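You operate a simulated robot arm through the tools that you are given. There is no shell and no other tool. Be economical: measure what you need, move in short steps, check, and stop when the job is done.

You run a simulated two-armed robot. Do the job below in one go: nothing can be reset, and whatever is moved stays where it is left.

JOB
Release the feed tube, swill it clean and plug it back in.
Fine: press the yellow collar with one hand, pull with the other; green tin, lid back on.
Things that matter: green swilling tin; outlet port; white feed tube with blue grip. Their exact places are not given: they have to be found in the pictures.

Only the result counts: the job must be done as asked and must still hold three seconds after the hand-in. Knocking over, shifting, dropping, spilling or breaking anything else fails it. A push-on lid holds only when it is set on centred and level and pressed home; a screw cap is set on level and turned clockwise until tight.

ROBOT AND FRAMES
Two 6-joint arms with two-finger parallel grippers on one trunk, on a base that drives. Base frame: it is fixed to the floor where the robot stands at the start and does not move with it; the origin is under the middle of the robot, x ahead of it, y to its left, z up; the surface under the hand at the start is at about z = 800. Lengths are in mm, angles in degrees, forces in N, time in s.
The left shoulder is at the start at [70, 166, 1445], the right one opposite. With the tool pointing down near the work surface each hand reaches from about 340 to 780 mm from the robot's upright axis, wherever it stands, measured 20 degrees to its own side. Places, roughly: green swilling tin [500, 200, 800]; outlet port [500, 0, 800]. Payload 3.91 kg a hand.
The TCP of each hand is the grasp point between the finger pads, 30 mm short of the fingertips. In the tool frame z runs along the fingers and y along their closing line. The gripper opens to 110 mm. The fingers are 20 mm wide and 10 mm thick; the gripper's body (48 by 112 mm) begins 55 mm behind the TCP.
Orientation is that of the tool frame in the base frame, as a unit quaternion [x, y, z, w]. With the fingers straight down and closing along the base's y, the tool's x points along the base's -x, its y along +y and its z along -z.

CONTROLS
- The arms move only by the tool nudge_tool. It takes "left_rows", "right_rows" or both (then of equal length, played together; a hand with none holds still); each is a list of rows, each a list of 7 numbers: the turn, a rotation vector about the tool's x, y, z in degrees, then the shift along the tool's x, y, z in mm, then the opening, from 0 (shut) to 1 (fully open). In form: [[rx, ry, rz, dx, dy, dz, grip], ...]. A call has 1 to 12 rows; each row is the pose to reach, as a shift and turn from the pose commanded when the call began, along the tool's axes at that moment. A row lasts 0.2 s, in which the tool goes at most 50 mm and 8.6 degrees; a call with a longer step from one row to the next is refused whole, and so is a gripper value outside its range. Where a pose cannot be reached the arm comes as near as it can. A force on the tool above 40 N (or 10 N above the force at the start of the call, whichever is more), or a blocked arm, ends the call early, and 0.2 s more pass. Each finger travels about 108 mm/s and halts on what it meets, pressing with about 28 N; the grip force reading is that of the motor and also rises with nothing between the fingers. The clock runs only during rows and for 0.2 s after the last one: add rows that repeat a pose to give the fingers time. It gives the time, the measured TCP pose, the force on the tool (base axes), the opening and the grip force at its end, in the units of the frame above (readings bear some noise), with the torque about the TCP (base axes, N m) and any sound that the robot's microphone picked up.
- Cameras (640 x 400 px; columns grow to the right, rows downward): "scene" is now at [115.5, -10.7, 1639.5]; the picture's right is [-0.16, -0.99, 0.00], its down [-0.85, 0.14, -0.51] and it looks along [0.50, -0.08, -0.86] (base axes); focal length 284 px, centre (320, 200). "left" rides on the left gripper at [77, -7, -114] in its tool frame; the picture's right is [0.09, 1.00, 0.00], its down [-0.80, 0.07, -0.59] and it looks along [-0.59, 0.05, 0.80] (tool axes); focal length 270 px, centre (320, 200). "right" rides on the right gripper at [77, 7, -115] in its tool frame; the picture's right is [-0.09, 1.00, 0.00], its down [-0.80, -0.07, -0.59] and it looks along [-0.59, -0.05, 0.80] (tool axes); focal length 270 px, centre (320, 200).
- capture(camera): a new picture of that camera. The clock stands still meanwhile.
- raise_lower(by): slides the trunk up (or, below 0, down) by that many mm; the arms and the scene camera ride with it, the base frame stays. It gives what a move gives, with no picture.
- steer(legs): drives the robot by 1 to 6 legs, each [ahead, left, turn to the left] in mm, mm and degrees, along the robot's own axes; the way and the turn of a leg run together, so that a leg with both is an arc; at most 1500 mm and 180 degrees a leg. The arms and the cameras ride along, it lands a little off, and it stops where it bumps. It gives what a move gives.
- head_to(pan, tilt): turns the head with the scene camera to pan (to the left, within 86 degrees either way) and tilt (down, from -29 to 69), counted from straight ahead of the robot. It gives what a move gives.
- point_at(camera, pixels): for up to 12 pixels [column, row] of the newest picture of that camera ("zoom" is the newest enlarged one), the place [x, y, z] in the base frame of the surface seen there, good to about 2 mm. The clock stands still meanwhile.
- inspect(camera, box): a new picture of the part [left, top, right, bottom] of that camera's present view, enlarged. The clock stands still meanwhile.
- close_job(): hands the job in; it is judged then, once.

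Work in short steps. Measure before you move; look again where a grasp or a placing could have gone wrong, and mend it. You have 80 turns and 58 pictures in all, those below and enlarged ones among them. Open the grippers and draw the arms clear of the work before you hand the job in, unless the task says otherwise; then end with one line.

The tools are called by a JSON object that holds its "op" and its "data". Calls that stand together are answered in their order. nudge_tool: Moves the arms, as the interface text tells. Its arguments: {"type":"object","properties":{"left_rows":{"type":"array","items":{"type":"array","items":{"type":"number"}}},"right_rows":{"type":"array","items":{"type":"array","items":{"type":"number"}}}},"required":[]} The other tools are called the same way: raise_lower (by) slides the trunk up or down; steer (legs) drives the base; head_to (pan, tilt) turns the head that bears the scene camera; capture (camera) takes a picture; point_at (camera, pixels) gives the place of the surface under pixels of a picture; inspect (camera, box) takes an enlarged picture of a part of a camera's view; close_job () hands the job in.

At the start:

```text
time_s: 0.0
left_ee_pos: [549.0, 244.6, 999.2]
left_orientation: [0.001, 1.0, 0.0, -0.001]
left_contact_force: [-0.5, 0.6, 0.3]
left_torque: [0.01, 0.01, -0.01]
left_finger_gap: 110.1
left_gripper_force: 0.1
right_ee_pos: [687.5, -182.9, 998.9]
right_orientation: [0.001, 1.0, 0.0, 0.001]
right_contact_force: [1.0, 0.4, 0.2]
right_torque: [0.0, -0.01, -0.01]
right_finger_gap: 110.2
right_gripper_force: 0.0
trunk travel left (down, up): [-940.0, 0.0]
robot x, y, heading: [1.8, -1.5, 0.1]
head pan, tilt: [-9.4, 59.5]
```

scene: 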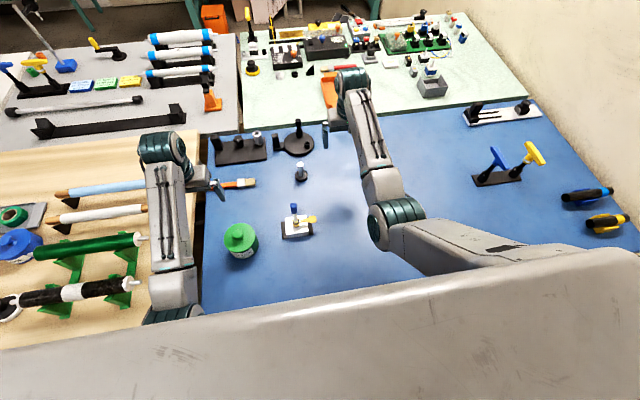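
right: 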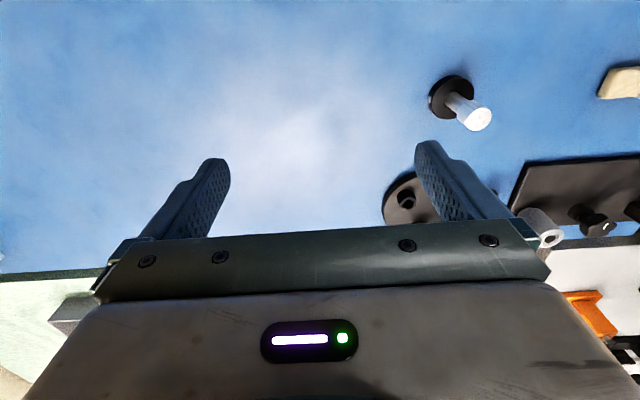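
left: 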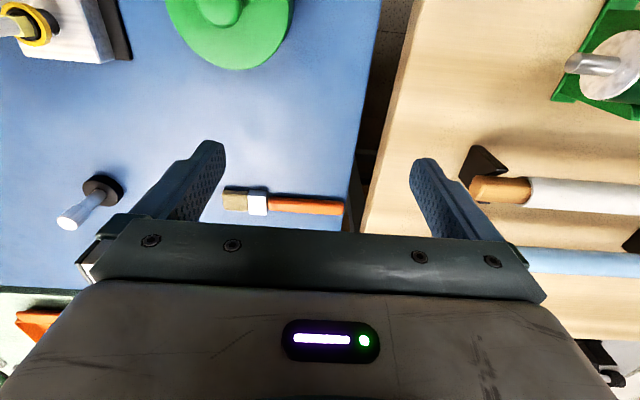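

The scene picture shows the green tin near (240,240) and the port block with yellow collar and blue grip near (297,222). I zoom in on them.

{"op": "inspect", "data": {"camera": "scene", "box": [200, 180, 360, 280]}}

{"op": "inspect", "data": {"camera": "left", "box": [0, 0, 320, 200]}}

```text
4.00 times, centred on (280, 230) of scene
```

zoom: 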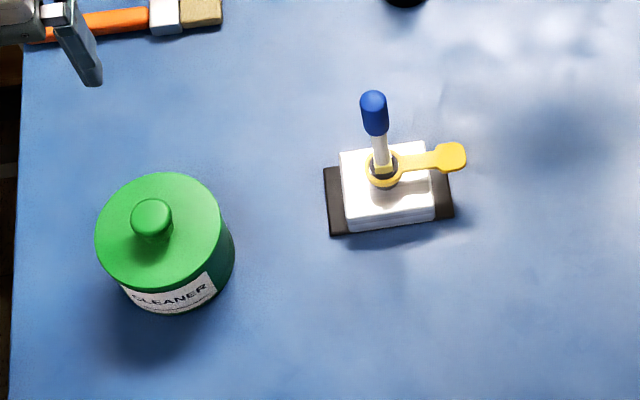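

```text
2.00 times, centred on (160, 100) of left
```

zoom: 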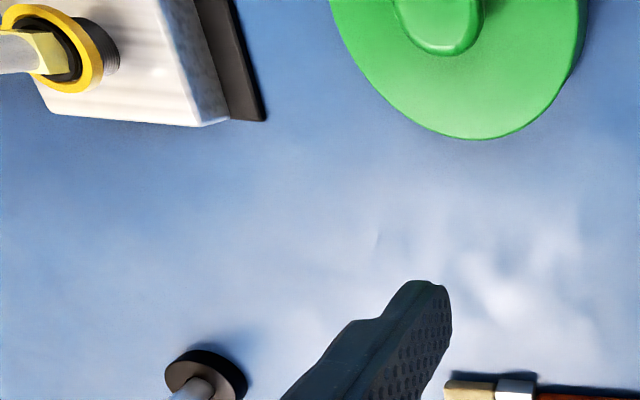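

I measure the tube, collar tab, block and tin in the scene picture.

{"op": "point_at", "data": {"camera": "scene", "pixels": [[293.2, 203.8], [294, 211], [295, 218], [313.5, 219.3], [305, 221], [301, 232], [315, 231], [238, 231], [232, 245], [225, 240], [256, 240], [239, 224]]}}

{"op": "inspect", "data": {"camera": "scene", "box": [274, 197, 324, 247]}}

```text
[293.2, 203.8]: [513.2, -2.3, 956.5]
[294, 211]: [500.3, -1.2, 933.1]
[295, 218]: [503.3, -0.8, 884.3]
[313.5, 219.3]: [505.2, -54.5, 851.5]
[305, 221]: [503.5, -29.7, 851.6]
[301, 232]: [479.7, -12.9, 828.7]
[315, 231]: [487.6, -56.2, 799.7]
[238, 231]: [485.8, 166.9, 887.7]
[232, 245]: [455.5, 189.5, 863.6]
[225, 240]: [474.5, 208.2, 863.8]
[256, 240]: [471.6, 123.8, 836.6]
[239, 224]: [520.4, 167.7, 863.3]
```

```text
8.00 times, centred on (299, 222) of scene
```

zoom: 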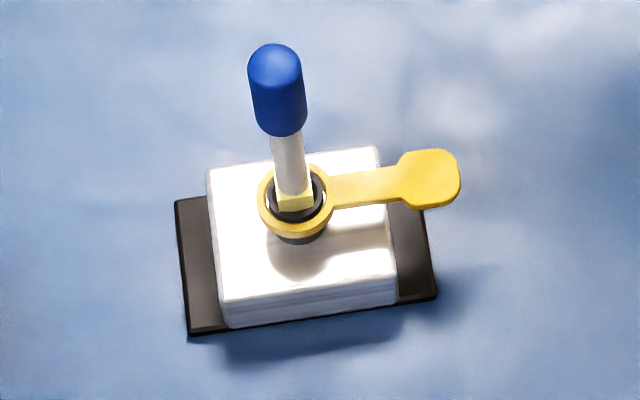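

The tube stands at about (504,-1), grip z≈930–957, with the collar tab at (505,-54,851). Now I zoom into the tin for its centre.

{"op": "inspect", "data": {"camera": "scene", "box": [208, 210, 272, 270]}}

```text
6.67 times, centred on (240, 240) of scene
```

zoom: 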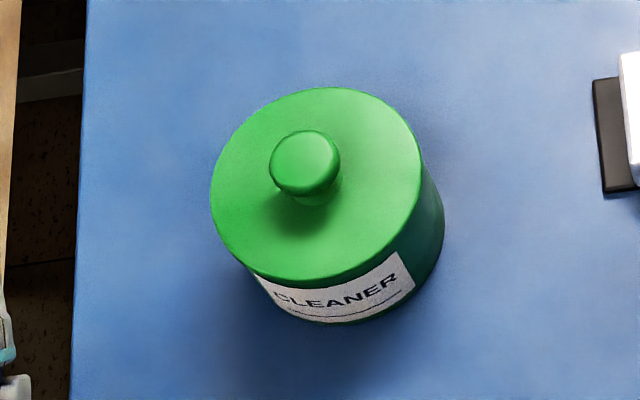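

{"op": "point_at", "data": {"camera": "zoom", "pixels": [[305, 158], [275, 160], [336, 156], [305, 136], [309, 182], [216, 190], [415, 165], [320, 92], [310, 272], [330, 300], [250, 130], [385, 240]]}}

```text
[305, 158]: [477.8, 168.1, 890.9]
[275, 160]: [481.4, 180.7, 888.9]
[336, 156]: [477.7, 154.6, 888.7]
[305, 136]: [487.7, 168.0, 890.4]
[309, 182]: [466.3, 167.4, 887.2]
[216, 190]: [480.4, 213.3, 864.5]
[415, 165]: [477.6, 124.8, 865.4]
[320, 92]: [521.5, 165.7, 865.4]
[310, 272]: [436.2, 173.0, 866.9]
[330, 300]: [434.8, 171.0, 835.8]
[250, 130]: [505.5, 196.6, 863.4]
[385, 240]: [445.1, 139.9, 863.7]
```

Tin axis ≈ (479,168), knob Ø≈29, top at 890, lid top 865. I move the left hand above the knob.

{"op": "nudge_tool", "data": {"left_rows": [[0, 0, 0, 30, -30, 0, 0.6], [0, 0, 0, 60, -60, 0, 0.6], [0, 0, 0, 70, -76.5, 20, 0.6], [0, 0, 0, 70, -76.5, 55, 0.6], [0, 0, 0, 70, -76.5, 55, 0.6]]}}

{"op": "capture", "data": {"camera": "left"}}

```text
time_s: 1.2
left_ee_pos: [480.5, 167.9, 943.9]
left_orientation: [0.0, 1.0, 0.0, 0.0]
left_contact_force: [-0.3, -0.5, 0.1]
left_torque: [0.01, -0.01, 0.01]
left_finger_gap: 65.7
left_gripper_force: 0.1
left hand out of reach, approached as far as the arm can: row 2
right_ee_pos: [687.4, -184.0, 999.1]
right_orientation: [0.0, 1.0, 0.0, 0.0]
right_contact_force: [0.2, 0.9, 0.1]
right_torque: [-0.03, -0.01, -0.03]
right_finger_gap: 109.9
right_gripper_force: 0.1
trunk travel left (down, up): [-940.0, 0.0]
robot x, y, heading: [2.4, -2.4, -0.3]
head pan, tilt: [-9.4, 59.5]
```

```text
50 pictures are left
```

left: 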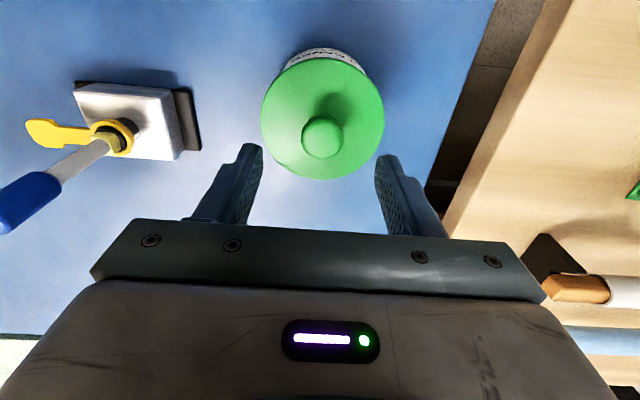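

The knob is centred between the fingers. I go down to z≈899 (fingertips just above lid) and close on the knob.

{"op": "nudge_tool", "data": {"left_rows": [[0, 0, 0, 1.5, 0, 25, 0.5], [0, 0, 0, 1.5, 0, 45, 0.5], [0, 0, 0, 1.5, 0, 45, 0.3], [0, 0, 0, 1.5, 0, 45, 0], [0, 0, 0, 1.5, 0, 45, 0], [0, 0, 0, 1.5, 0, 45, 0]]}}

{"op": "capture", "data": {"camera": "left"}}

```text
time_s: 2.6
left_ee_pos: [479.3, 169.1, 900.4]
left_orientation: [0.0, 1.0, 0.0, -0.001]
left_contact_force: [-0.4, -1.3, 0.5]
left_torque: [-0.02, 0.01, -0.02]
left_finger_gap: 19.2
left_gripper_force: 27.7
right_ee_pos: [687.2, -184.6, 999.3]
right_orientation: [0.0, 1.0, 0.0, 0.0]
right_contact_force: [-0.2, -1.0, -0.3]
right_torque: [0.0, -0.01, 0.03]
right_finger_gap: 109.7
right_gripper_force: 0.1
trunk travel left (down, up): [-940.0, 0.0]
robot x, y, heading: [0.5, 0.8, -0.0]
head pan, tilt: [-9.4, 59.5]
heard: snap
```

```text
49 pictures are left
```

left: 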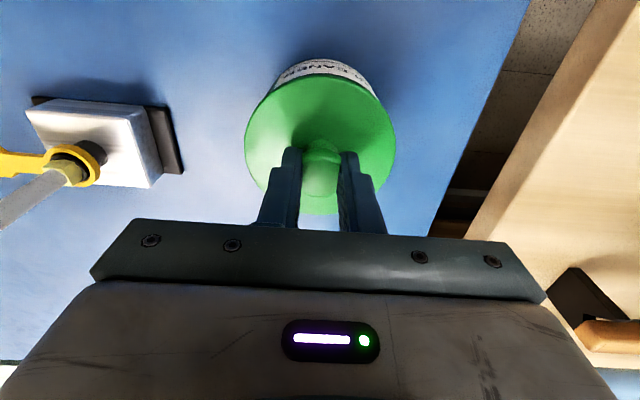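

The fingers closed at 19 mm on the knob, with a snap heard (maybe the lid unseating). I lift slowly and look.

{"op": "nudge_tool", "data": {"left_rows": [[0, 0, 0, 0, 0, -3, 0], [0, 0, 0, 0, 0, -6, 0], [0, 0, 0, 0, 0, -10, 0], [0, 0, 0, 0, 0, -15, 0]]}}

{"op": "capture", "data": {"camera": "left"}}

{"op": "inspect", "data": {"camera": "scene", "box": [208, 190, 328, 270]}}

```text
time_s: 3.6
left_ee_pos: [477.2, 168.3, 915.2]
left_orientation: [0.0, 1.0, 0.001, 0.0]
left_contact_force: [-0.8, 0.7, 0.8]
left_torque: [-0.05, -0.02, 0.0]
left_finger_gap: 19.1
left_gripper_force: 28.4
right_ee_pos: [686.6, -183.4, 1000.5]
right_orientation: [0.0, 1.0, 0.001, 0.0]
right_contact_force: [-0.2, 0.0, 0.0]
right_torque: [0.04, -0.01, 0.02]
right_finger_gap: 109.9
right_gripper_force: 0.0
trunk travel left (down, up): [-940.0, 0.0]
robot x, y, heading: [-0.2, -1.1, -0.0]
head pan, tilt: [-9.4, 59.5]
```

```text
48 pictures are left
```

left: 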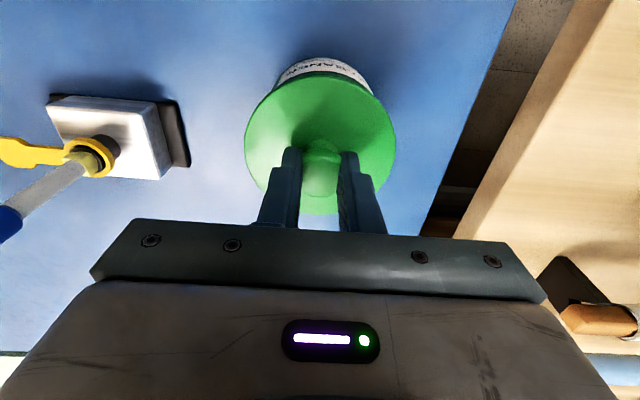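

```text
5.00 times, centred on (268, 230) of scene
```

zoom: 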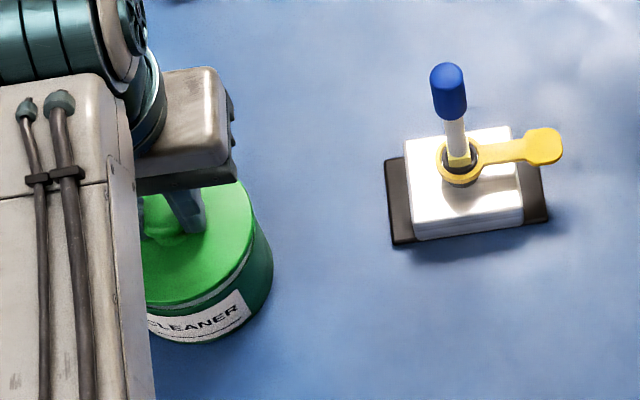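

The lid is off the tin (gap visible). I raise it clear and check the free table areas for setting it down.

{"op": "nudge_tool", "data": {"left_rows": [[0, 0, 0, 0, 0, -30, 0], [0, 0, 0, 0, 0, -60, 0], [0, 0, 0, 0, 0, -60, 0]]}}

{"op": "capture", "data": {"camera": "scene"}}

{"op": "point_at", "data": {"camera": "scene", "pixels": [[300, 178], [301, 164], [275, 195], [290, 260], [283, 236], [316, 236], [312, 208], [285, 212], [250, 188], [340, 240]]}}

```text
time_s: 4.4
left_ee_pos: [478.0, 168.1, 976.2]
left_orientation: [0.0, 1.0, -0.001, 0.001]
left_contact_force: [0.7, -0.2, -0.3]
left_torque: [0.0, 0.0, 0.0]
left_finger_gap: 18.9
left_gripper_force: 28.2
right_ee_pos: [686.7, -184.0, 999.7]
right_orientation: [0.001, 1.0, 0.0, 0.0]
right_contact_force: [0.1, 0.2, 0.2]
right_torque: [0.02, 0.0, -0.02]
right_finger_gap: 110.0
right_gripper_force: 0.1
trunk travel left (down, up): [-940.0, 0.0]
robot x, y, heading: [0.7, 2.2, 0.1]
head pan, tilt: [-9.4, 59.5]
```

```text
46 pictures are left
```

scene: 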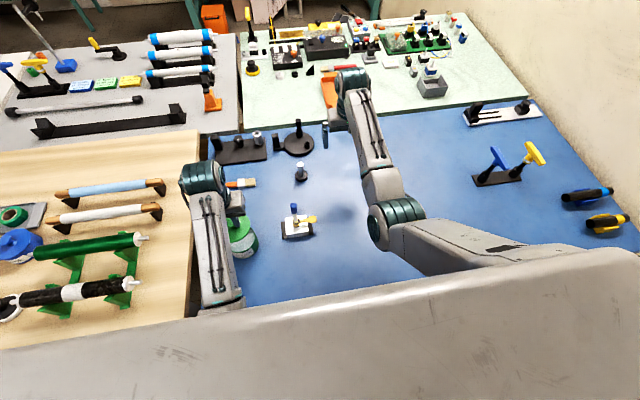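

```text
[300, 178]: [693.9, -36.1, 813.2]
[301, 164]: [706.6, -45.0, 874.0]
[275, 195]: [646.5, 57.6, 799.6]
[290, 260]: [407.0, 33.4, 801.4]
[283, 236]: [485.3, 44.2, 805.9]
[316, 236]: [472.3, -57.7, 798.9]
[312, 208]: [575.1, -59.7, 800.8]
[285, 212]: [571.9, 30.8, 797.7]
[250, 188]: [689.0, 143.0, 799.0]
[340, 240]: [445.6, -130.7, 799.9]
```

Free spot at (600,95). I carry the lid there and down partway, then measure its rim.

{"op": "nudge_tool", "data": {"left_rows": [[0, 0, 0, -35, -20, 0, 0], [0, 0, 0, -70, -40, 0, 0], [0, 0, 0, -105, -60, 0, 0], [0, 0, 0, -122, -73, 20, 0], [0, 0, 0, -122, -73, 60, 0], [0, 0, 0, -122, -73, 90, 0], [0, 0, 0, -122, -73, 90, 0]]}}

{"op": "inspect", "data": {"camera": "scene", "box": [210, 170, 320, 270]}}

```text
time_s: 6.0
left_ee_pos: [603.6, 106.1, 884.6]
left_orientation: [-0.003, 1.0, 0.007, 0.001]
left_contact_force: [0.5, 0.4, -0.8]
left_torque: [0.03, -0.02, 0.02]
left_finger_gap: 19.2
left_gripper_force: 28.0
right_ee_pos: [686.4, -184.6, 1000.2]
right_orientation: [0.0, 1.0, 0.0, 0.0]
right_contact_force: [0.2, -0.1, 0.6]
right_torque: [0.0, 0.02, 0.0]
right_finger_gap: 110.1
right_gripper_force: 0.0
trunk travel left (down, up): [-940.0, 0.0]
robot x, y, heading: [-0.3, -0.3, -0.2]
head pan, tilt: [-9.4, 59.5]
```

```text
4.00 times, centred on (265, 220) of scene
```

zoom: 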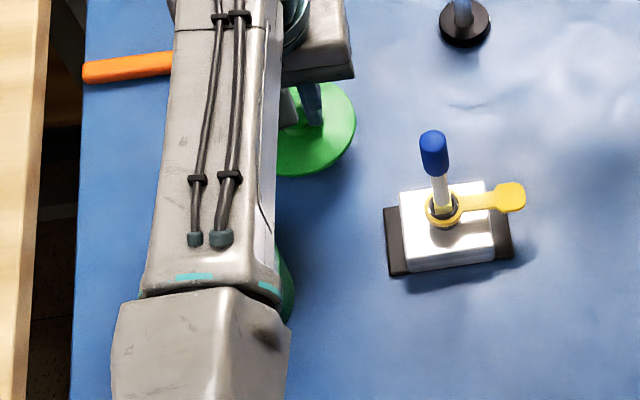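

The lid is near (604,106); I read its height above the table.

{"op": "point_at", "data": {"camera": "zoom", "pixels": [[340, 130], [300, 165], [318, 173], [325, 175], [350, 145], [330, 185]]}}

{"op": "nudge_tool", "data": {"left_rows": [[0, 0, 0, 0, 0, 0, 0]]}}

```text
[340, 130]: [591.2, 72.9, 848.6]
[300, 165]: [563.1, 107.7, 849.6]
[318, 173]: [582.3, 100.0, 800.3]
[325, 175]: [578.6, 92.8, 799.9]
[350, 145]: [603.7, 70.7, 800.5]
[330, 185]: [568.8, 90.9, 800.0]
```

```text
time_s: 6.4
left_ee_pos: [602.4, 105.8, 883.6]
left_orientation: [-0.002, 1.0, 0.007, 0.002]
left_contact_force: [-0.2, 0.4, -0.2]
left_torque: [-0.01, 0.0, 0.0]
left_finger_gap: 19.2
left_gripper_force: 27.9
right_ee_pos: [687.2, -183.0, 999.8]
right_orientation: [-0.001, 1.0, 0.0, 0.001]
right_contact_force: [-0.2, -0.4, 1.0]
right_torque: [0.0, -0.01, 0.02]
right_finger_gap: 110.0
right_gripper_force: 0.1
trunk travel left (down, up): [-940.0, 0.0]
robot x, y, heading: [-1.0, -0.9, 0.1]
head pan, tilt: [-9.4, 59.5]
```

The hand stopped 11 mm short in y but holds the lid level. Lid top is 849; I lower in small steps watching for contact.

{"op": "nudge_tool", "data": {"left_rows": [[0, 0, 0, 0, 0, 8, 0], [0, 0, 0, 0, 0, 16, 0], [0, 0, 0, 0, 0, 22, 0], [0, 0, 0, 0, 0, 25, 0], [0, 0, 0, 0, 0, 28, 0]]}}

{"op": "inspect", "data": {"camera": "scene", "box": [250, 180, 310, 220]}}

```text
time_s: 7.6
left_ee_pos: [597.7, 99.5, 854.1]
left_orientation: [-0.001, 1.0, 0.004, 0.0]
left_contact_force: [-0.8, -0.2, -0.8]
left_torque: [0.02, -0.03, 0.01]
left_finger_gap: 19.3
left_gripper_force: 28.2
right_ee_pos: [687.9, -183.2, 999.4]
right_orientation: [0.0, 1.0, 0.0, 0.001]
right_contact_force: [0.7, 0.1, -0.4]
right_torque: [0.02, -0.02, -0.04]
right_finger_gap: 109.9
right_gripper_force: 0.1
trunk travel left (down, up): [-940.0, 0.0]
robot x, y, heading: [-0.9, -1.0, -0.1]
head pan, tilt: [-9.4, 59.5]
```

```text
10.00 times, centred on (280, 200) of scene
```

zoom: 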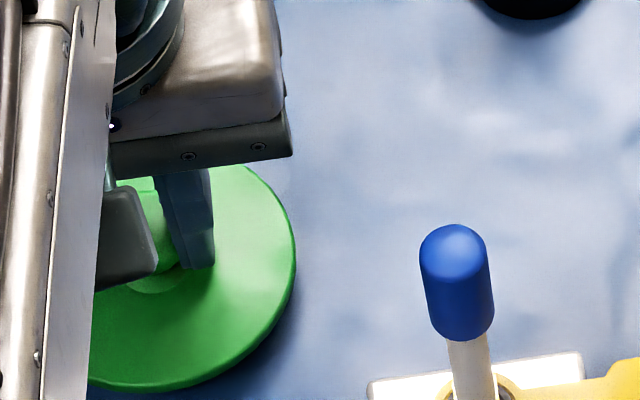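

Lid top is now about 819 and it is a thin disc; I continue down gently.

{"op": "nudge_tool", "data": {"left_rows": [[0, 0, 0, 0, 0, 3, 0], [0, 0, 0, 0, 0, 5, 0], [0, 0, 0, 0, 0, 7, 0], [0, 0, 0, 0, 0, 8, 0]]}}

{"op": "inspect", "data": {"camera": "scene", "box": [250, 180, 310, 220]}}

{"op": "point_at", "data": {"camera": "zoom", "pixels": [[260, 280], [285, 225], [150, 370], [320, 250]]}}

```text
time_s: 8.6
left_ee_pos: [599.3, 96.0, 848.1]
left_orientation: [0.0, 1.0, 0.001, 0.0]
left_contact_force: [-0.5, -0.1, 0.3]
left_torque: [0.0, 0.02, 0.01]
left_finger_gap: 18.9
left_gripper_force: 28.4
right_ee_pos: [686.8, -183.4, 999.8]
right_orientation: [0.0, 1.0, 0.0, 0.0]
right_contact_force: [0.3, 0.4, -0.2]
right_torque: [-0.02, -0.01, -0.01]
right_finger_gap: 110.0
right_gripper_force: 0.1
trunk travel left (down, up): [-940.0, 0.0]
robot x, y, heading: [0.9, 2.0, -0.0]
head pan, tilt: [-9.4, 59.5]
```

```text
10.00 times, centred on (280, 200) of scene
```

zoom: 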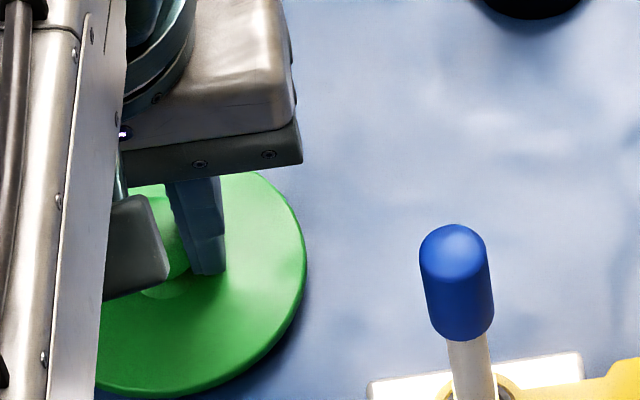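

```text
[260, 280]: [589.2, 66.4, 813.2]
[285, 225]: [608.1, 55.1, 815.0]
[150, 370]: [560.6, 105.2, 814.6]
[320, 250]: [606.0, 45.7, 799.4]
```

Lid top 814, no contact yet; I continue in 1–2 mm steps.

{"op": "nudge_tool", "data": {"left_rows": [[0, 0, 0, 0, 0, 1.5, 0], [0, 0, 0, 0, 0, 3, 0], [0, 0, 0, 0, 0, 4, 0], [0, 0, 0, 0, 0, 5, 0], [0, 0, 0, 0, 0, 6, 0]]}}

```text
time_s: 9.8
left_ee_pos: [599.3, 94.0, 844.5]
left_orientation: [0.0, 1.0, -0.001, 0.001]
left_contact_force: [0.3, 0.1, 3.2]
left_torque: [0.01, -0.02, 0.01]
left_finger_gap: 18.9
left_gripper_force: 28.2
right_ee_pos: [687.4, -183.7, 1000.2]
right_orientation: [0.0, 1.0, 0.0, 0.0]
right_contact_force: [-0.1, -0.9, -1.6]
right_torque: [0.02, 0.01, -0.03]
right_finger_gap: 110.0
right_gripper_force: 0.1
trunk travel left (down, up): [-940.0, 0.0]
robot x, y, heading: [-2.2, -0.2, -0.1]
head pan, tilt: [-9.4, 59.5]
```

Contact (3 N): the lid sits on the table. I release and rise straight up.

{"op": "nudge_tool", "data": {"left_rows": [[0, 0, 0, 0, 0, 0, 0.2], [0, 0, 0, 0, 0, 0, 0.5], [0, 0, 0, 0, 0, 0, 0.5], [0, 0, 0, 0, 0, -20, 0.5], [0, 0, 0, 0, 0, -60, 0.5], [0, 0, 0, 0, 0, -105, 0.5], [0, 0, 0, 0, 0, -150, 0.5], [0, 0, 0, 0, 0, -150, 0.5]]}}

{"op": "capture", "data": {"camera": "left"}}

```text
time_s: 11.8
left_ee_pos: [603.7, 128.7, 986.8]
left_orientation: [-0.011, 1.0, 0.024, -0.001]
left_contact_force: [-0.5, 0.7, -0.7]
left_torque: [0.03, -0.02, -0.02]
left_finger_gap: 54.9
left_gripper_force: 0.0
right_ee_pos: [686.5, -184.1, 998.9]
right_orientation: [0.0, 1.0, 0.0, 0.0]
right_contact_force: [-0.1, -1.0, -0.1]
right_torque: [0.03, -0.02, -0.02]
right_finger_gap: 109.7
right_gripper_force: 0.0
trunk travel left (down, up): [-940.0, 0.0]
robot x, y, heading: [0.8, 2.9, -0.1]
head pan, tilt: [-9.4, 59.5]
stopped in row 8 (left hand): the arm was blocked; the commanded pose is now the measured one
```

```text
42 pictures are left
```

left: 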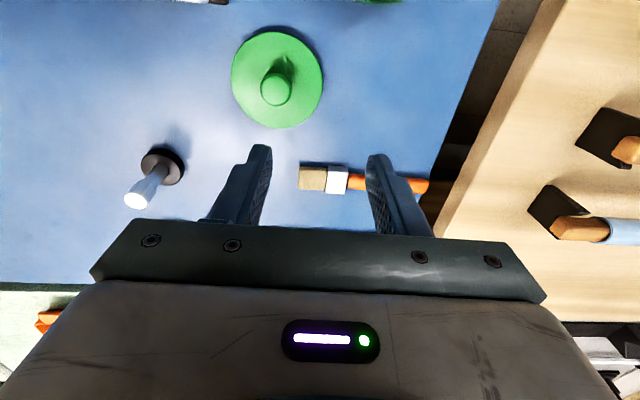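

Lid is standing on the table. Left reach inward is limited with fingers down, so I'll yaw the left hand 90° (closing along x) further out and then tilt it so that the wrist stays on its own side.

{"op": "nudge_tool", "data": {"left_rows": [[0, 0, 7.5, 7, 10, -3, 0.5], [0, 0, 15, 14, 20, -6, 0.5], [0, 0, 22.5, 21, 30, -9, 0.5], [0, 0, 30, 28, 40, -12, 0.5], [0, 0, 37.5, 35, 50, -15, 0.5], [0, 0, 45, 42, 60, -18, 0.5], [0, 0, 52.5, 49, 68, -21, 0.5], [0, 0, 60, 56, 75, -24, 0.5], [0, 0, 67.5, 63, 80, -27, 0.5], [0, 0, 75, 70, 85, -30, 0.5], [0, 0, 82.5, 77, 90, -30, 0.5], [0, 0, 90, 84, 91, -30, 0.5]]}}

```text
time_s: 14.4
left_ee_pos: [522.7, 213.0, 998.9]
left_orientation: [0.701, 0.713, 0.018, -0.016]
left_contact_force: [-0.3, -0.6, 0.1]
left_torque: [0.03, 0.0, 0.0]
left_finger_gap: 55.2
left_gripper_force: 0.1
left hand out of reach, approached as far as the arm can: row 8, 9, 10, 11, 12
right_ee_pos: [687.0, -183.3, 999.9]
right_orientation: [0.0, 1.0, 0.0, 0.0]
right_contact_force: [0.1, 0.6, -0.1]
right_torque: [0.0, 0.0, 0.03]
right_finger_gap: 110.1
right_gripper_force: 0.2
trunk travel left (down, up): [-940.0, 0.0]
robot x, y, heading: [-3.8, -2.8, -0.0]
head pan, tilt: [-9.4, 59.5]
```

Yaw done. Now I tilt the left fingers toward -y by ~40° while going to about (504,60,960).

{"op": "nudge_tool", "data": {"left_rows": [[0, -8, 0, -20, -3, 10, 0.5], [0, -16, 0, -45, -6, 20, 0.5], [0, -24, 0, -70, -10, 30, 0.5], [0, -32, 0, -100, -14, 40, 0.5], [0, -40, 0, -130, -16, 50, 0.5], [0, -43, 0, -150, -16, 55, 0.5], [0, -43, 0, -150, -16, 55, 0.5]]}}

{"op": "capture", "data": {"camera": "left"}}

```text
time_s: 16.0
left_ee_pos: [509.5, 65.0, 940.3]
left_orientation: [0.656, 0.671, -0.243, 0.247]
left_contact_force: [0.2, 0.0, -0.2]
left_torque: [0.0, -0.01, -0.02]
left_finger_gap: 54.9
left_gripper_force: 0.1
right_ee_pos: [686.5, -183.8, 999.5]
right_orientation: [0.0, 1.0, 0.0, -0.001]
right_contact_force: [-0.1, 0.4, -0.3]
right_torque: [-0.02, 0.0, -0.02]
right_finger_gap: 110.1
right_gripper_force: 0.1
trunk travel left (down, up): [-940.0, 0.0]
robot x, y, heading: [3.2, 1.8, 0.0]
head pan, tilt: [-9.4, 59.5]
```

```text
41 pictures are left
```

left: 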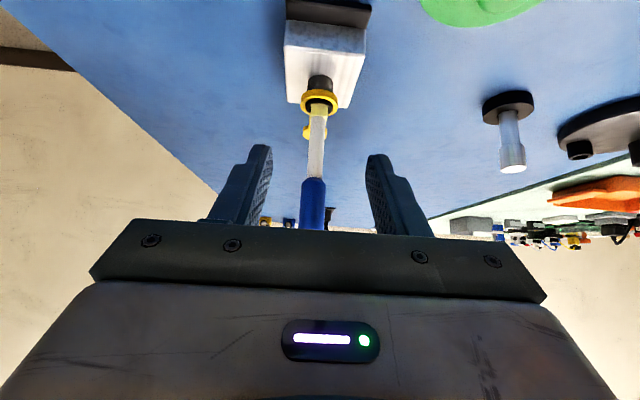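

The tilted hand reaches well; the tube stands between the fingers. I advance horizontally so the blue grip is between the pads, still open.

{"op": "nudge_tool", "data": {"left_rows": [[0, 0, 0, -15, 0, 12, 0.5], [0, 0, 0, -31, -1, 25, 0.5], [0, 0, 0, -46.7, -1.3, 37.7, 0.5], [0, 0, 0, -46.7, -1.3, 37.7, 0.5]]}}

{"op": "capture", "data": {"camera": "left"}}

{"op": "inspect", "data": {"camera": "scene", "box": [260, 180, 340, 240]}}

```text
time_s: 17.0
left_ee_pos: [511.5, 12.4, 937.2]
left_orientation: [0.657, 0.673, -0.238, 0.242]
left_contact_force: [-0.7, -0.3, 0.5]
left_torque: [0.0, 0.01, 0.01]
left_finger_gap: 54.9
left_gripper_force: 0.0
right_ee_pos: [688.1, -183.0, 1000.0]
right_orientation: [0.0, 1.0, 0.0, 0.0]
right_contact_force: [0.0, 0.0, -0.9]
right_torque: [0.01, -0.02, 0.01]
right_finger_gap: 109.9
right_gripper_force: 0.1
trunk travel left (down, up): [-940.0, 0.0]
robot x, y, heading: [0.2, 0.2, 0.0]
head pan, tilt: [-9.4, 59.5]
```

```text
40 pictures are left
```

left: 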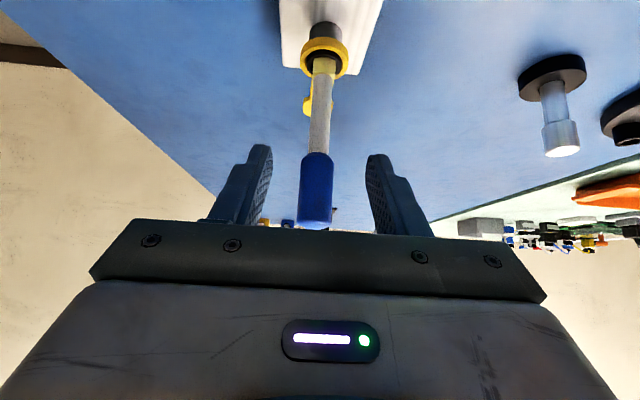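

```text
6.67 times, centred on (300, 210) of scene
```

zoom: 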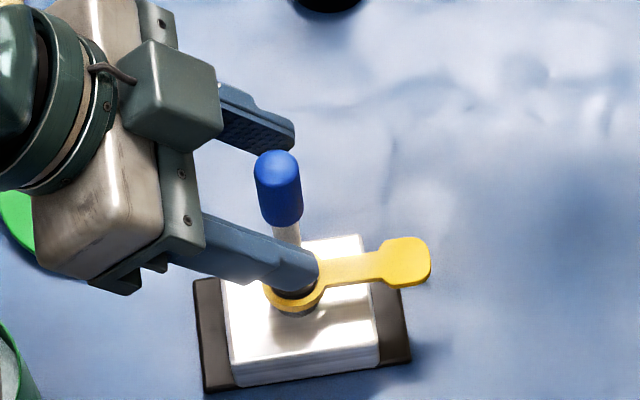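

Left is at (511.5,12,937), slightly short. I measure the grip's position in the left picture to centre on it.

{"op": "point_at", "data": {"camera": "left", "pixels": [[316, 158], [315, 190], [302, 190], [331, 190], [316, 220], [318, 130], [310, 130], [329, 130]]}}

```text
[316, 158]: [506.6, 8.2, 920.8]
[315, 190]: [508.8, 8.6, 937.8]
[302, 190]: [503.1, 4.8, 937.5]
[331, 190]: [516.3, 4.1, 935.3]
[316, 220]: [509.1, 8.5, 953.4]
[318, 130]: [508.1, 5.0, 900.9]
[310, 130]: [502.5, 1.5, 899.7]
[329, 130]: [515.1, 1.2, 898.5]
```

Tube axis is (509, 0); grip z 918–957. I shift slightly and close the left gripper on the grip.

{"op": "nudge_tool", "data": {"left_rows": [[0, 0, 0, -8.5, -2.5, -3, 0.5], [0, 0, 0, -8.5, -2.5, -3, 0.5], [0, 0, 0, -8.5, -2.5, -3, 0.5]]}}

```text
time_s: 17.8
left_ee_pos: [510.5, 15.6, 944.2]
left_orientation: [0.659, 0.675, -0.232, 0.238]
left_contact_force: [0.7, 0.2, -0.7]
left_torque: [0.02, 0.0, 0.0]
left_finger_gap: 54.8
left_gripper_force: 0.1
right_ee_pos: [688.9, -183.3, 999.2]
right_orientation: [0.0, 1.0, 0.0, 0.0]
right_contact_force: [-0.1, -1.2, -0.7]
right_torque: [0.0, 0.02, 0.01]
right_finger_gap: 109.9
right_gripper_force: 0.0
trunk travel left (down, up): [-940.0, 0.0]
robot x, y, heading: [-1.1, -3.6, 0.2]
head pan, tilt: [-9.4, 59.5]
```

Left is at its inward reach limit (drifts outward when rising). I'll withdraw the hand and drive the robot ~60 mm to its right so that the left arm has room.

{"op": "nudge_tool", "data": {"left_rows": [[0, 0, 0, 20, 0, -16, 0.5], [0, 0, 0, 45, 0, -38, 0.5], [0, 0, 0, 70, 0, -60, 0.5], [0, 0, 0, 90, 0, -77, 0.5], [0, 0, 0, 90, 0, -77, 0.5]]}}

{"op": "steer", "data": {"legs": [[0, -60, 0]]}}

{"op": "capture", "data": {"camera": "scene"}}

```text
time_s: 19.0
left_ee_pos: [504.9, 116.9, 951.0]
left_orientation: [0.656, 0.671, -0.242, 0.247]
left_contact_force: [-1.1, -0.4, -0.3]
left_torque: [-0.01, 0.0, 0.01]
left_finger_gap: 55.2
left_gripper_force: 0.1
right_ee_pos: [687.3, -183.5, 999.7]
right_orientation: [0.0, 1.0, 0.0, 0.0]
right_contact_force: [0.4, 0.3, 0.1]
right_torque: [-0.02, -0.05, 0.0]
right_finger_gap: 110.1
right_gripper_force: 0.1
trunk travel left (down, up): [-940.0, 0.0]
robot x, y, heading: [-1.5, -2.9, 0.3]
head pan, tilt: [-9.4, 59.5]
```

```text
time_s: 20.0
left_ee_pos: [506.3, 65.4, 948.6]
left_orientation: [0.655, 0.67, -0.243, 0.248]
left_contact_force: [0.7, -0.3, -0.2]
left_torque: [-0.04, 0.01, 0.0]
left_finger_gap: 54.9
left_gripper_force: 0.0
right_ee_pos: [687.2, -234.8, 1000.2]
right_orientation: [0.0, 1.0, -0.003, 0.001]
right_contact_force: [-1.2, 0.1, -0.2]
right_torque: [-0.1, -0.02, 0.03]
right_finger_gap: 110.0
right_gripper_force: 0.1
trunk travel left (down, up): [-940.0, 0.0]
robot x, y, heading: [-0.5, -58.0, 0.3]
head pan, tilt: [-9.4, 59.5]
```

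```text
38 pictures are left
```

scene: 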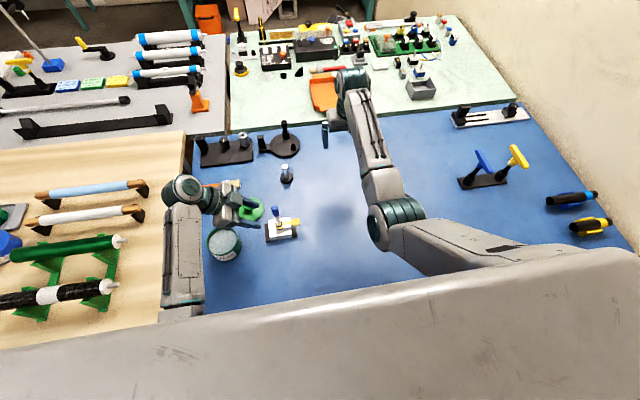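

Room is made. Now the right hand: shut, tilt 40° and go to a hover above the tab.

{"op": "nudge_tool", "data": {"right_rows": [[-6, 0, 0, 27, 20, 10, 0.5], [-12, 0, 0, 54, 45, 20, 0.2], [-18, 0, 0, 80, 68, 30, 0], [-24, 0, 0, 107, 90, 45, 0], [-30, 0, 0, 134, 115, 60, 0], [-36, 0, 0, 160, 138, 75, 0], [-40, 0, 0, 181, 160, 90, 0], [-40, 0, 0, 181, 160, 90, 0], [-40, 0, 0, 181, 160, 90, 0]]}}

{"op": "inspect", "data": {"camera": "scene", "box": [220, 180, 330, 260]}}

{"op": "capture", "data": {"camera": "right"}}

```text
time_s: 22.0
left_ee_pos: [506.0, 59.5, 950.1]
left_orientation: [0.656, 0.671, -0.242, 0.246]
left_contact_force: [-0.3, 0.4, 0.7]
left_torque: [0.01, -0.02, -0.01]
left_finger_gap: 55.0
left_gripper_force: 0.0
right_ee_pos: [506.4, -79.2, 910.8]
right_orientation: [0.0, 0.939, 0.343, 0.001]
right_contact_force: [0.1, -0.6, 0.0]
right_torque: [-0.02, 0.06, -0.03]
right_finger_gap: 0.0
right_gripper_force: 27.6
trunk travel left (down, up): [-940.0, 0.0]
robot x, y, heading: [1.6, -57.4, -0.1]
head pan, tilt: [-9.4, 59.5]
```

```text
5.00 times, centred on (275, 220) of scene
```

zoom: 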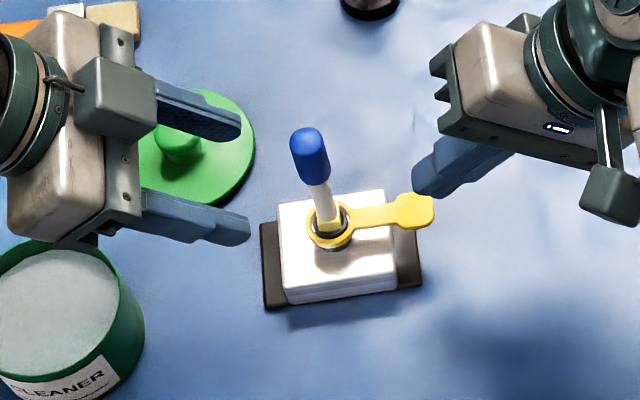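

```text
36 pictures are left
```

right: 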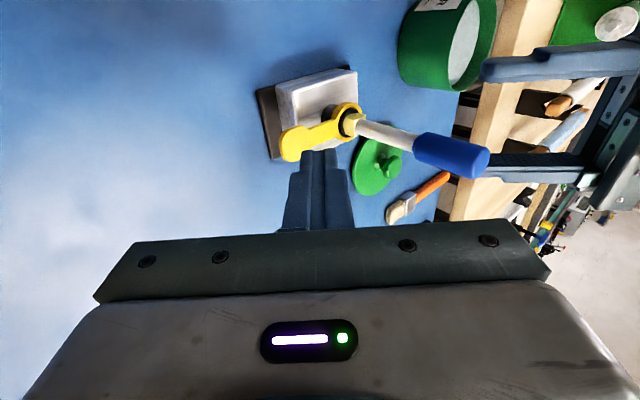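

Both hands are well placed. Left now advances to the grip again.

{"op": "nudge_tool", "data": {"left_rows": [[0, 0, 0, -12, 0.5, 12.4, 0.5], [0, 0, 0, -24, 1, 25, 0.5], [0, 0, 0, -35.9, 1.9, 37.3, 0.5], [0, 0, 0, -35.9, 1.9, 37.3, 0.5]]}}

{"op": "capture", "data": {"camera": "left"}}

{"op": "point_at", "data": {"camera": "left", "pixels": [[316, 190], [302, 190], [331, 190]]}}

```text
time_s: 23.0
left_ee_pos: [507.6, 9.7, 943.3]
left_orientation: [0.657, 0.671, -0.242, 0.245]
left_contact_force: [-0.5, 0.0, -1.0]
left_torque: [-0.03, 0.03, 0.03]
left_finger_gap: 55.1
left_gripper_force: 0.0
right_ee_pos: [506.2, -79.3, 910.9]
right_orientation: [0.0, 0.939, 0.343, 0.0]
right_contact_force: [0.3, 0.1, -0.5]
right_torque: [0.0, -0.02, -0.01]
right_finger_gap: 0.1
right_gripper_force: 28.4
trunk travel left (down, up): [-940.0, 0.0]
robot x, y, heading: [1.1, -58.4, 0.1]
head pan, tilt: [-9.4, 59.5]
```

```text
35 pictures are left
```

left: 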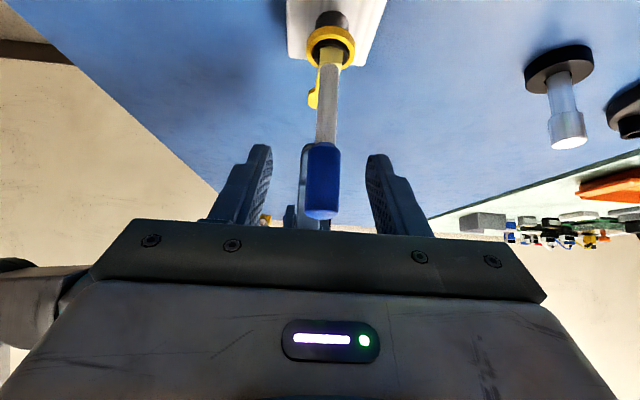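

```text
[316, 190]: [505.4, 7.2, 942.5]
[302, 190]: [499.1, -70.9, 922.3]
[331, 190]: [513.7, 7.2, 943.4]
```

Tube is ~2 mm off-centre (column 323 vs 318). I correct by 2 mm and close the left gripper.

{"op": "nudge_tool", "data": {"left_rows": [[0, 0, 0, 0, 2, 0, 0.4], [0, 0, 0, 0, 2, 0, 0.25], [0, 0, 0, 0, 2, 0, 0], [0, 0, 0, 0, 2, 0, 0], [0, 0, 0, 0, 2, 0, 0]]}}

```text
time_s: 24.2
left_ee_pos: [509.5, 9.2, 943.8]
left_orientation: [0.657, 0.671, -0.242, 0.245]
left_contact_force: [-0.3, -1.0, -0.8]
left_torque: [-0.04, 0.03, 0.01]
left_finger_gap: 17.0
left_gripper_force: 27.7
right_ee_pos: [506.2, -80.0, 910.0]
right_orientation: [0.0, 0.939, 0.343, 0.0]
right_contact_force: [0.2, -0.1, -0.6]
right_torque: [-0.01, 0.0, 0.04]
right_finger_gap: 0.1
right_gripper_force: 28.3
trunk travel left (down, up): [-940.0, 0.0]
robot x, y, heading: [0.8, -55.3, -0.1]
head pan, tilt: [-9.4, 59.5]
```

Grip held (17 mm, no side load). Right hand comes down to just above the tab, then presses in small steps.

{"op": "nudge_tool", "data": {"right_rows": [[0, 0, 0, 0, 2, 12, 0], [0, 0, 0, 0, -1, 22, 0], [0, 0, 0, 0, -3.9, 29.4, 0], [0, 0, 0, 0, -3.9, 29.4, 0], [0, 0, 0, 0, -5.2, 30.9, 0], [0, 0, 0, 0, -6.5, 32.4, 0], [0, 0, 0, 0, -7.8, 34, 0], [0, 0, 0, 0, -7.8, 34, 0]]}}

{"op": "inspect", "data": {"camera": "scene", "box": [250, 200, 314, 240]}}

```text
time_s: 26.0
left_ee_pos: [508.7, 10.1, 944.7]
left_orientation: [0.657, 0.671, -0.241, 0.246]
left_contact_force: [0.0, 0.3, -1.9]
left_torque: [-0.07, -0.03, 0.02]
left_finger_gap: 17.1
left_gripper_force: 28.2
right_ee_pos: [506.4, -64.5, 879.4]
right_orientation: [0.0, 0.939, 0.343, 0.0]
right_contact_force: [-0.2, 0.5, 0.5]
right_torque: [0.0, 0.01, 0.0]
right_finger_gap: 0.0
right_gripper_force: 28.1
trunk travel left (down, up): [-940.0, 0.0]
robot x, y, heading: [-2.3, -55.6, 0.0]
head pan, tilt: [-9.4, 59.5]
```

```text
10.00 times, centred on (282, 220) of scene
```

zoom: 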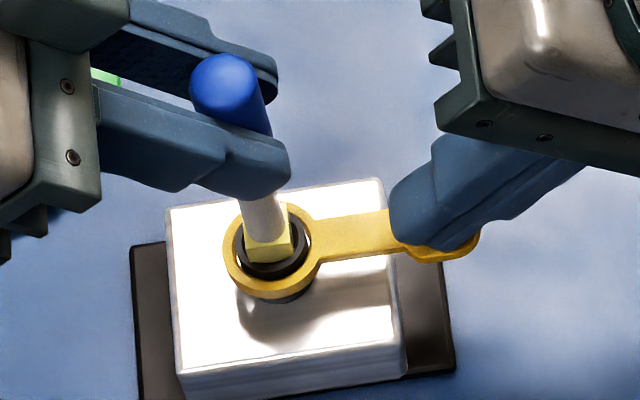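

The tip is over the pad, touching or nearly. I press further in 1 mm steps.

{"op": "nudge_tool", "data": {"right_rows": [[0, 0, 0, 0, -0.64, 0.77, 0], [0, 0, 0, 0, -1.3, 1.54, 0], [0, 0, 0, 0, -1.9, 2.3, 0], [0, 0, 0, 0, -2.6, 3.1, 0], [0, 0, 0, 0, -3.2, 3.85, 0], [0, 0, 0, 0, -3.2, 3.85, 0]]}}

```text
time_s: 27.4
left_ee_pos: [510.1, 10.1, 944.4]
left_orientation: [0.657, 0.671, -0.242, 0.245]
left_contact_force: [0.6, 0.0, 0.1]
left_torque: [-0.02, -0.04, -0.03]
left_finger_gap: 16.9
left_gripper_force: 27.9
right_ee_pos: [506.3, -64.1, 874.3]
right_orientation: [0.0, 0.939, 0.343, -0.001]
right_contact_force: [0.7, 0.3, 5.8]
right_torque: [0.07, -0.04, -0.05]
right_finger_gap: 0.2
right_gripper_force: 27.7
trunk travel left (down, up): [-940.0, 0.0]
robot x, y, heading: [-1.4, -57.7, 0.2]
head pan, tilt: [-9.4, 59.5]
```

Contact with 6 N. I press further until it bottoms.

{"op": "nudge_tool", "data": {"right_rows": [[0, 0, 0, 0, -0.64, 0.77, 0], [0, 0, 0, 0, -1.3, 1.54, 0], [0, 0, 0, 0, -1.9, 2.3, 0], [0, 0, 0, 0, -2.6, 3.1, 0], [0, 0, 0, 0, -2.6, 3.1, 0]]}}

{"op": "inspect", "data": {"camera": "scene", "box": [250, 200, 314, 240]}}

```text
time_s: 28.6
left_ee_pos: [507.3, 8.3, 945.3]
left_orientation: [0.657, 0.671, -0.241, 0.247]
left_contact_force: [2.1, -0.9, 0.1]
left_torque: [-0.04, -0.11, -0.01]
left_finger_gap: 16.7
left_gripper_force: 27.9
right_ee_pos: [505.7, -63.3, 872.1]
right_orientation: [-0.001, 0.939, 0.344, 0.003]
right_contact_force: [2.3, 0.4, 26.1]
right_torque: [0.36, -0.08, -0.02]
right_finger_gap: 0.3
right_gripper_force: 28.1
trunk travel left (down, up): [-940.0, 0.0]
robot x, y, heading: [4.1, -57.9, -0.1]
head pan, tilt: [-9.4, 59.5]
```

```text
10.00 times, centred on (282, 220) of scene
```

zoom: 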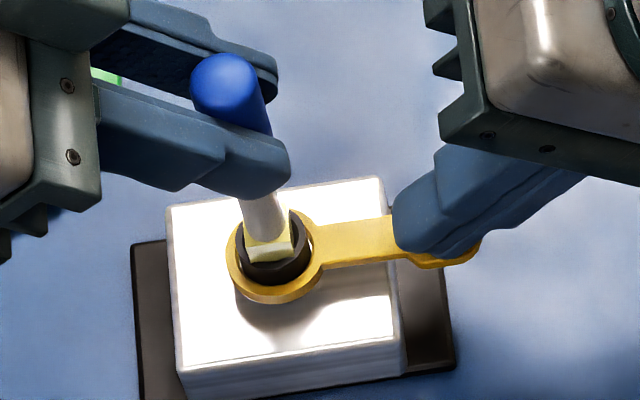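

Collar is pressed down (26 N). Left pulls straight up slowly.

{"op": "nudge_tool", "data": {"left_rows": [[0, 0, 0, -1.3, 0, -1.5, 0], [0, 0, 0, -2.6, 0, -3, 0], [0, 0, 0, -4.6, 0, -5.3, 0], [0, 0, 0, -6.5, 0, -7.6, 0], [0, 0, 0, -9.8, 0, -11.4, 0], [0, 0, 0, -13, 0, -15.2, 0]]}}

{"op": "inspect", "data": {"camera": "scene", "box": [250, 190, 314, 240]}}

```text
time_s: 30.0
left_ee_pos: [506.8, 8.6, 964.3]
left_orientation: [0.657, 0.671, -0.242, 0.247]
left_contact_force: [0.2, 0.0, -0.4]
left_torque: [0.03, 0.04, 0.01]
left_finger_gap: 16.7
left_gripper_force: 28.1
right_ee_pos: [504.4, -64.5, 872.8]
right_orientation: [-0.001, 0.939, 0.343, 0.001]
right_contact_force: [5.8, 0.7, 31.5]
right_torque: [0.44, -0.18, -0.08]
right_finger_gap: 0.0
right_gripper_force: 27.5
trunk travel left (down, up): [-940.0, 0.0]
robot x, y, heading: [-0.2, -54.3, -0.1]
head pan, tilt: [-9.4, 59.5]
```

```text
8.00 times, centred on (282, 215) of scene
```

zoom: 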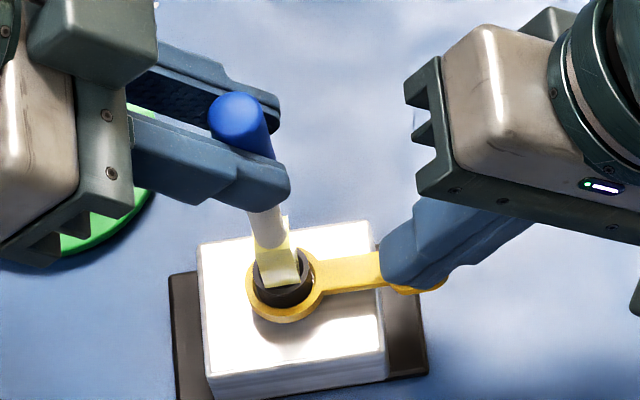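

The tube is coming out (up 20 mm, no resistance). I continue to pull up to clear the port.

{"op": "nudge_tool", "data": {"left_rows": [[0, 0, 0, -6.5, 0, -7.6, 0], [0, 0, 0, -13, 0, -15.2, 0], [0, 0, 0, -22.7, 0, -26.6, 0], [0, 0, 0, -32.5, 0, -38, 0], [0, 0, 0, -32.5, 0, -38, 0]]}}

{"op": "inspect", "data": {"camera": "scene", "box": [250, 180, 314, 240]}}

{"op": "capture", "data": {"camera": "left"}}

```text
time_s: 31.2
left_ee_pos: [507.4, 8.8, 1015.4]
left_orientation: [0.657, 0.67, -0.241, 0.246]
left_contact_force: [-0.1, -0.7, -0.3]
left_torque: [-0.04, 0.01, 0.04]
left_finger_gap: 17.3
left_gripper_force: 27.9
right_ee_pos: [504.5, -64.5, 872.3]
right_orientation: [-0.001, 0.939, 0.343, 0.001]
right_contact_force: [1.9, 0.9, 32.1]
right_torque: [0.38, -0.08, -0.03]
right_finger_gap: 0.1
right_gripper_force: 27.7
trunk travel left (down, up): [-940.0, 0.0]
robot x, y, heading: [-2.4, -54.6, 0.0]
head pan, tilt: [-9.4, 59.5]
```

```text
6.67 times, centred on (282, 210) of scene
```

zoom: 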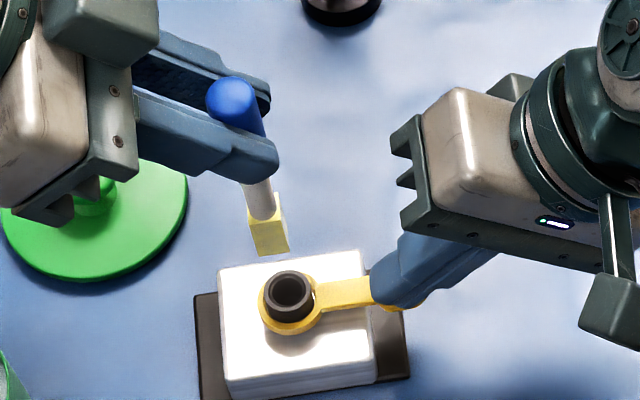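

```text
30 pictures are left
```

left: 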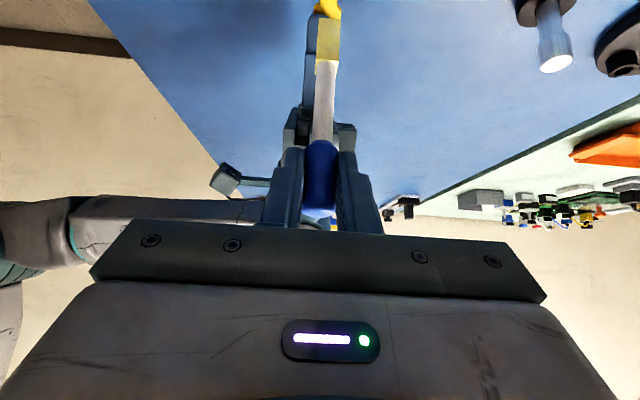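

The tube is fully out, with a yellow square tip. I measure its tip and the socket, and retract the right hand upward.

{"op": "point_at", "data": {"camera": "zoom", "pixels": [[270, 240], [272, 254], [268, 226], [258, 205], [288, 272], [270, 295], [308, 290], [290, 310], [288, 292]]}}

{"op": "nudge_tool", "data": {"right_rows": [[0, 0, 0, 0, 1.3, -1.5, 0], [0, 0, 0, 0, 6, -10, 0], [0, 0, 0, 0, 6, -40, 0], [0, 0, 0, 0, 6, -80, 0], [0, 0, 0, 0, 6, -80, 0]]}}

```text
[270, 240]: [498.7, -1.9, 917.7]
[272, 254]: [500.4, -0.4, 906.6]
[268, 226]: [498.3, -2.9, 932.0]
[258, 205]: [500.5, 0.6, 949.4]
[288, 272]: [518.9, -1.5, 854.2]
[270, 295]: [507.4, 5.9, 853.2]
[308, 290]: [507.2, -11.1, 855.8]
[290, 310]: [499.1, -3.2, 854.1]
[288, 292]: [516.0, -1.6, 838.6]
```

```text
time_s: 32.4
left_ee_pos: [510.2, 8.7, 1014.0]
left_orientation: [0.656, 0.671, -0.243, 0.247]
left_contact_force: [-0.5, -0.3, 0.4]
left_torque: [0.02, -0.03, 0.0]
left_finger_gap: 17.1
left_gripper_force: 28.5
right_ee_pos: [507.9, -109.5, 933.8]
right_orientation: [0.0, 0.94, 0.342, -0.001]
right_contact_force: [-0.1, -0.7, 0.6]
right_torque: [0.03, 0.03, 0.04]
right_finger_gap: 0.0
right_gripper_force: 27.9
trunk travel left (down, up): [-940.0, 0.0]
robot x, y, heading: [2.6, -55.9, -0.4]
head pan, tilt: [-9.4, 59.5]
```

Tip bottom ≈905 at TCP z 1014 (110 below TCP). I carry the tube above the open tin at (479,168).

{"op": "nudge_tool", "data": {"left_rows": [[0, 0, 0, 25, -5, -21.5, 0], [0, 0, 0, 51, -10.5, -43.8, 0], [0, 0, 0, 77, -15.8, -66, 0], [0, 0, 0, 103, -21, -88, 0], [0, 0, 0, 128.2, -26.3, -109.6, 0], [0, 0, 0, 128.2, -26.3, -109.6, 0], [0, 0, 0, 128.2, -26.3, -109.6, 0]]}}

{"op": "inspect", "data": {"camera": "scene", "box": [170, 180, 290, 280]}}

{"op": "capture", "data": {"camera": "left"}}

```text
time_s: 34.0
left_ee_pos: [481.2, 174.1, 1015.1]
left_orientation: [0.656, 0.671, -0.242, 0.246]
left_contact_force: [-1.4, -0.4, -0.2]
left_torque: [-0.01, 0.0, -0.01]
left_finger_gap: 16.8
left_gripper_force: 27.6
right_ee_pos: [507.1, -110.7, 934.2]
right_orientation: [0.0, 0.94, 0.343, 0.0]
right_contact_force: [-0.1, 0.0, -0.2]
right_torque: [0.02, 0.03, 0.0]
right_finger_gap: 0.0
right_gripper_force: 28.0
trunk travel left (down, up): [-940.0, 0.0]
robot x, y, heading: [-1.1, -59.6, 0.1]
head pan, tilt: [-9.4, 59.5]
```

```text
4.00 times, centred on (230, 230) of scene
```

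zoom: 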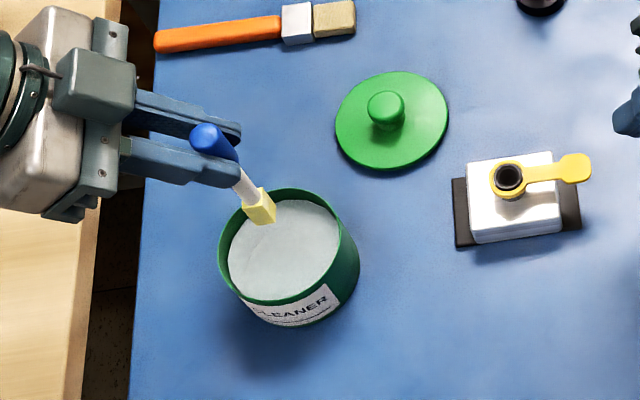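

```text
28 pictures are left
```

left: 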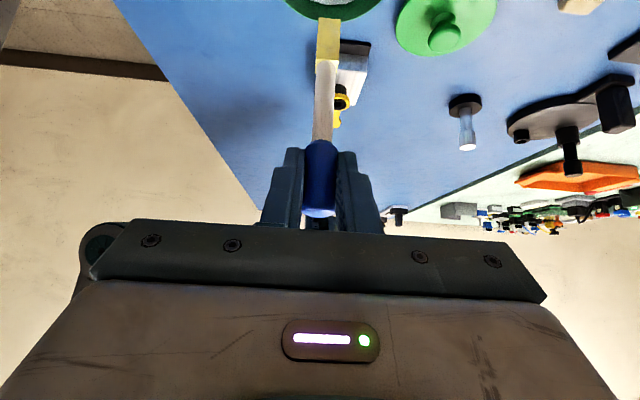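

{"op": "point_at", "data": {"camera": "zoom", "pixels": [[255, 220], [262, 205], [290, 250], [220, 250], [358, 246], [285, 190], [270, 300], [320, 300]]}}

```text
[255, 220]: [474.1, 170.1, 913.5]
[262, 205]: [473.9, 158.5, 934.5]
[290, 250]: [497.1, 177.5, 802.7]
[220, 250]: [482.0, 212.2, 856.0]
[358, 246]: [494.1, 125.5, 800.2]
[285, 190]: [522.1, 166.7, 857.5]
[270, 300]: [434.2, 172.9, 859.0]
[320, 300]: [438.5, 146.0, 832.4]
```

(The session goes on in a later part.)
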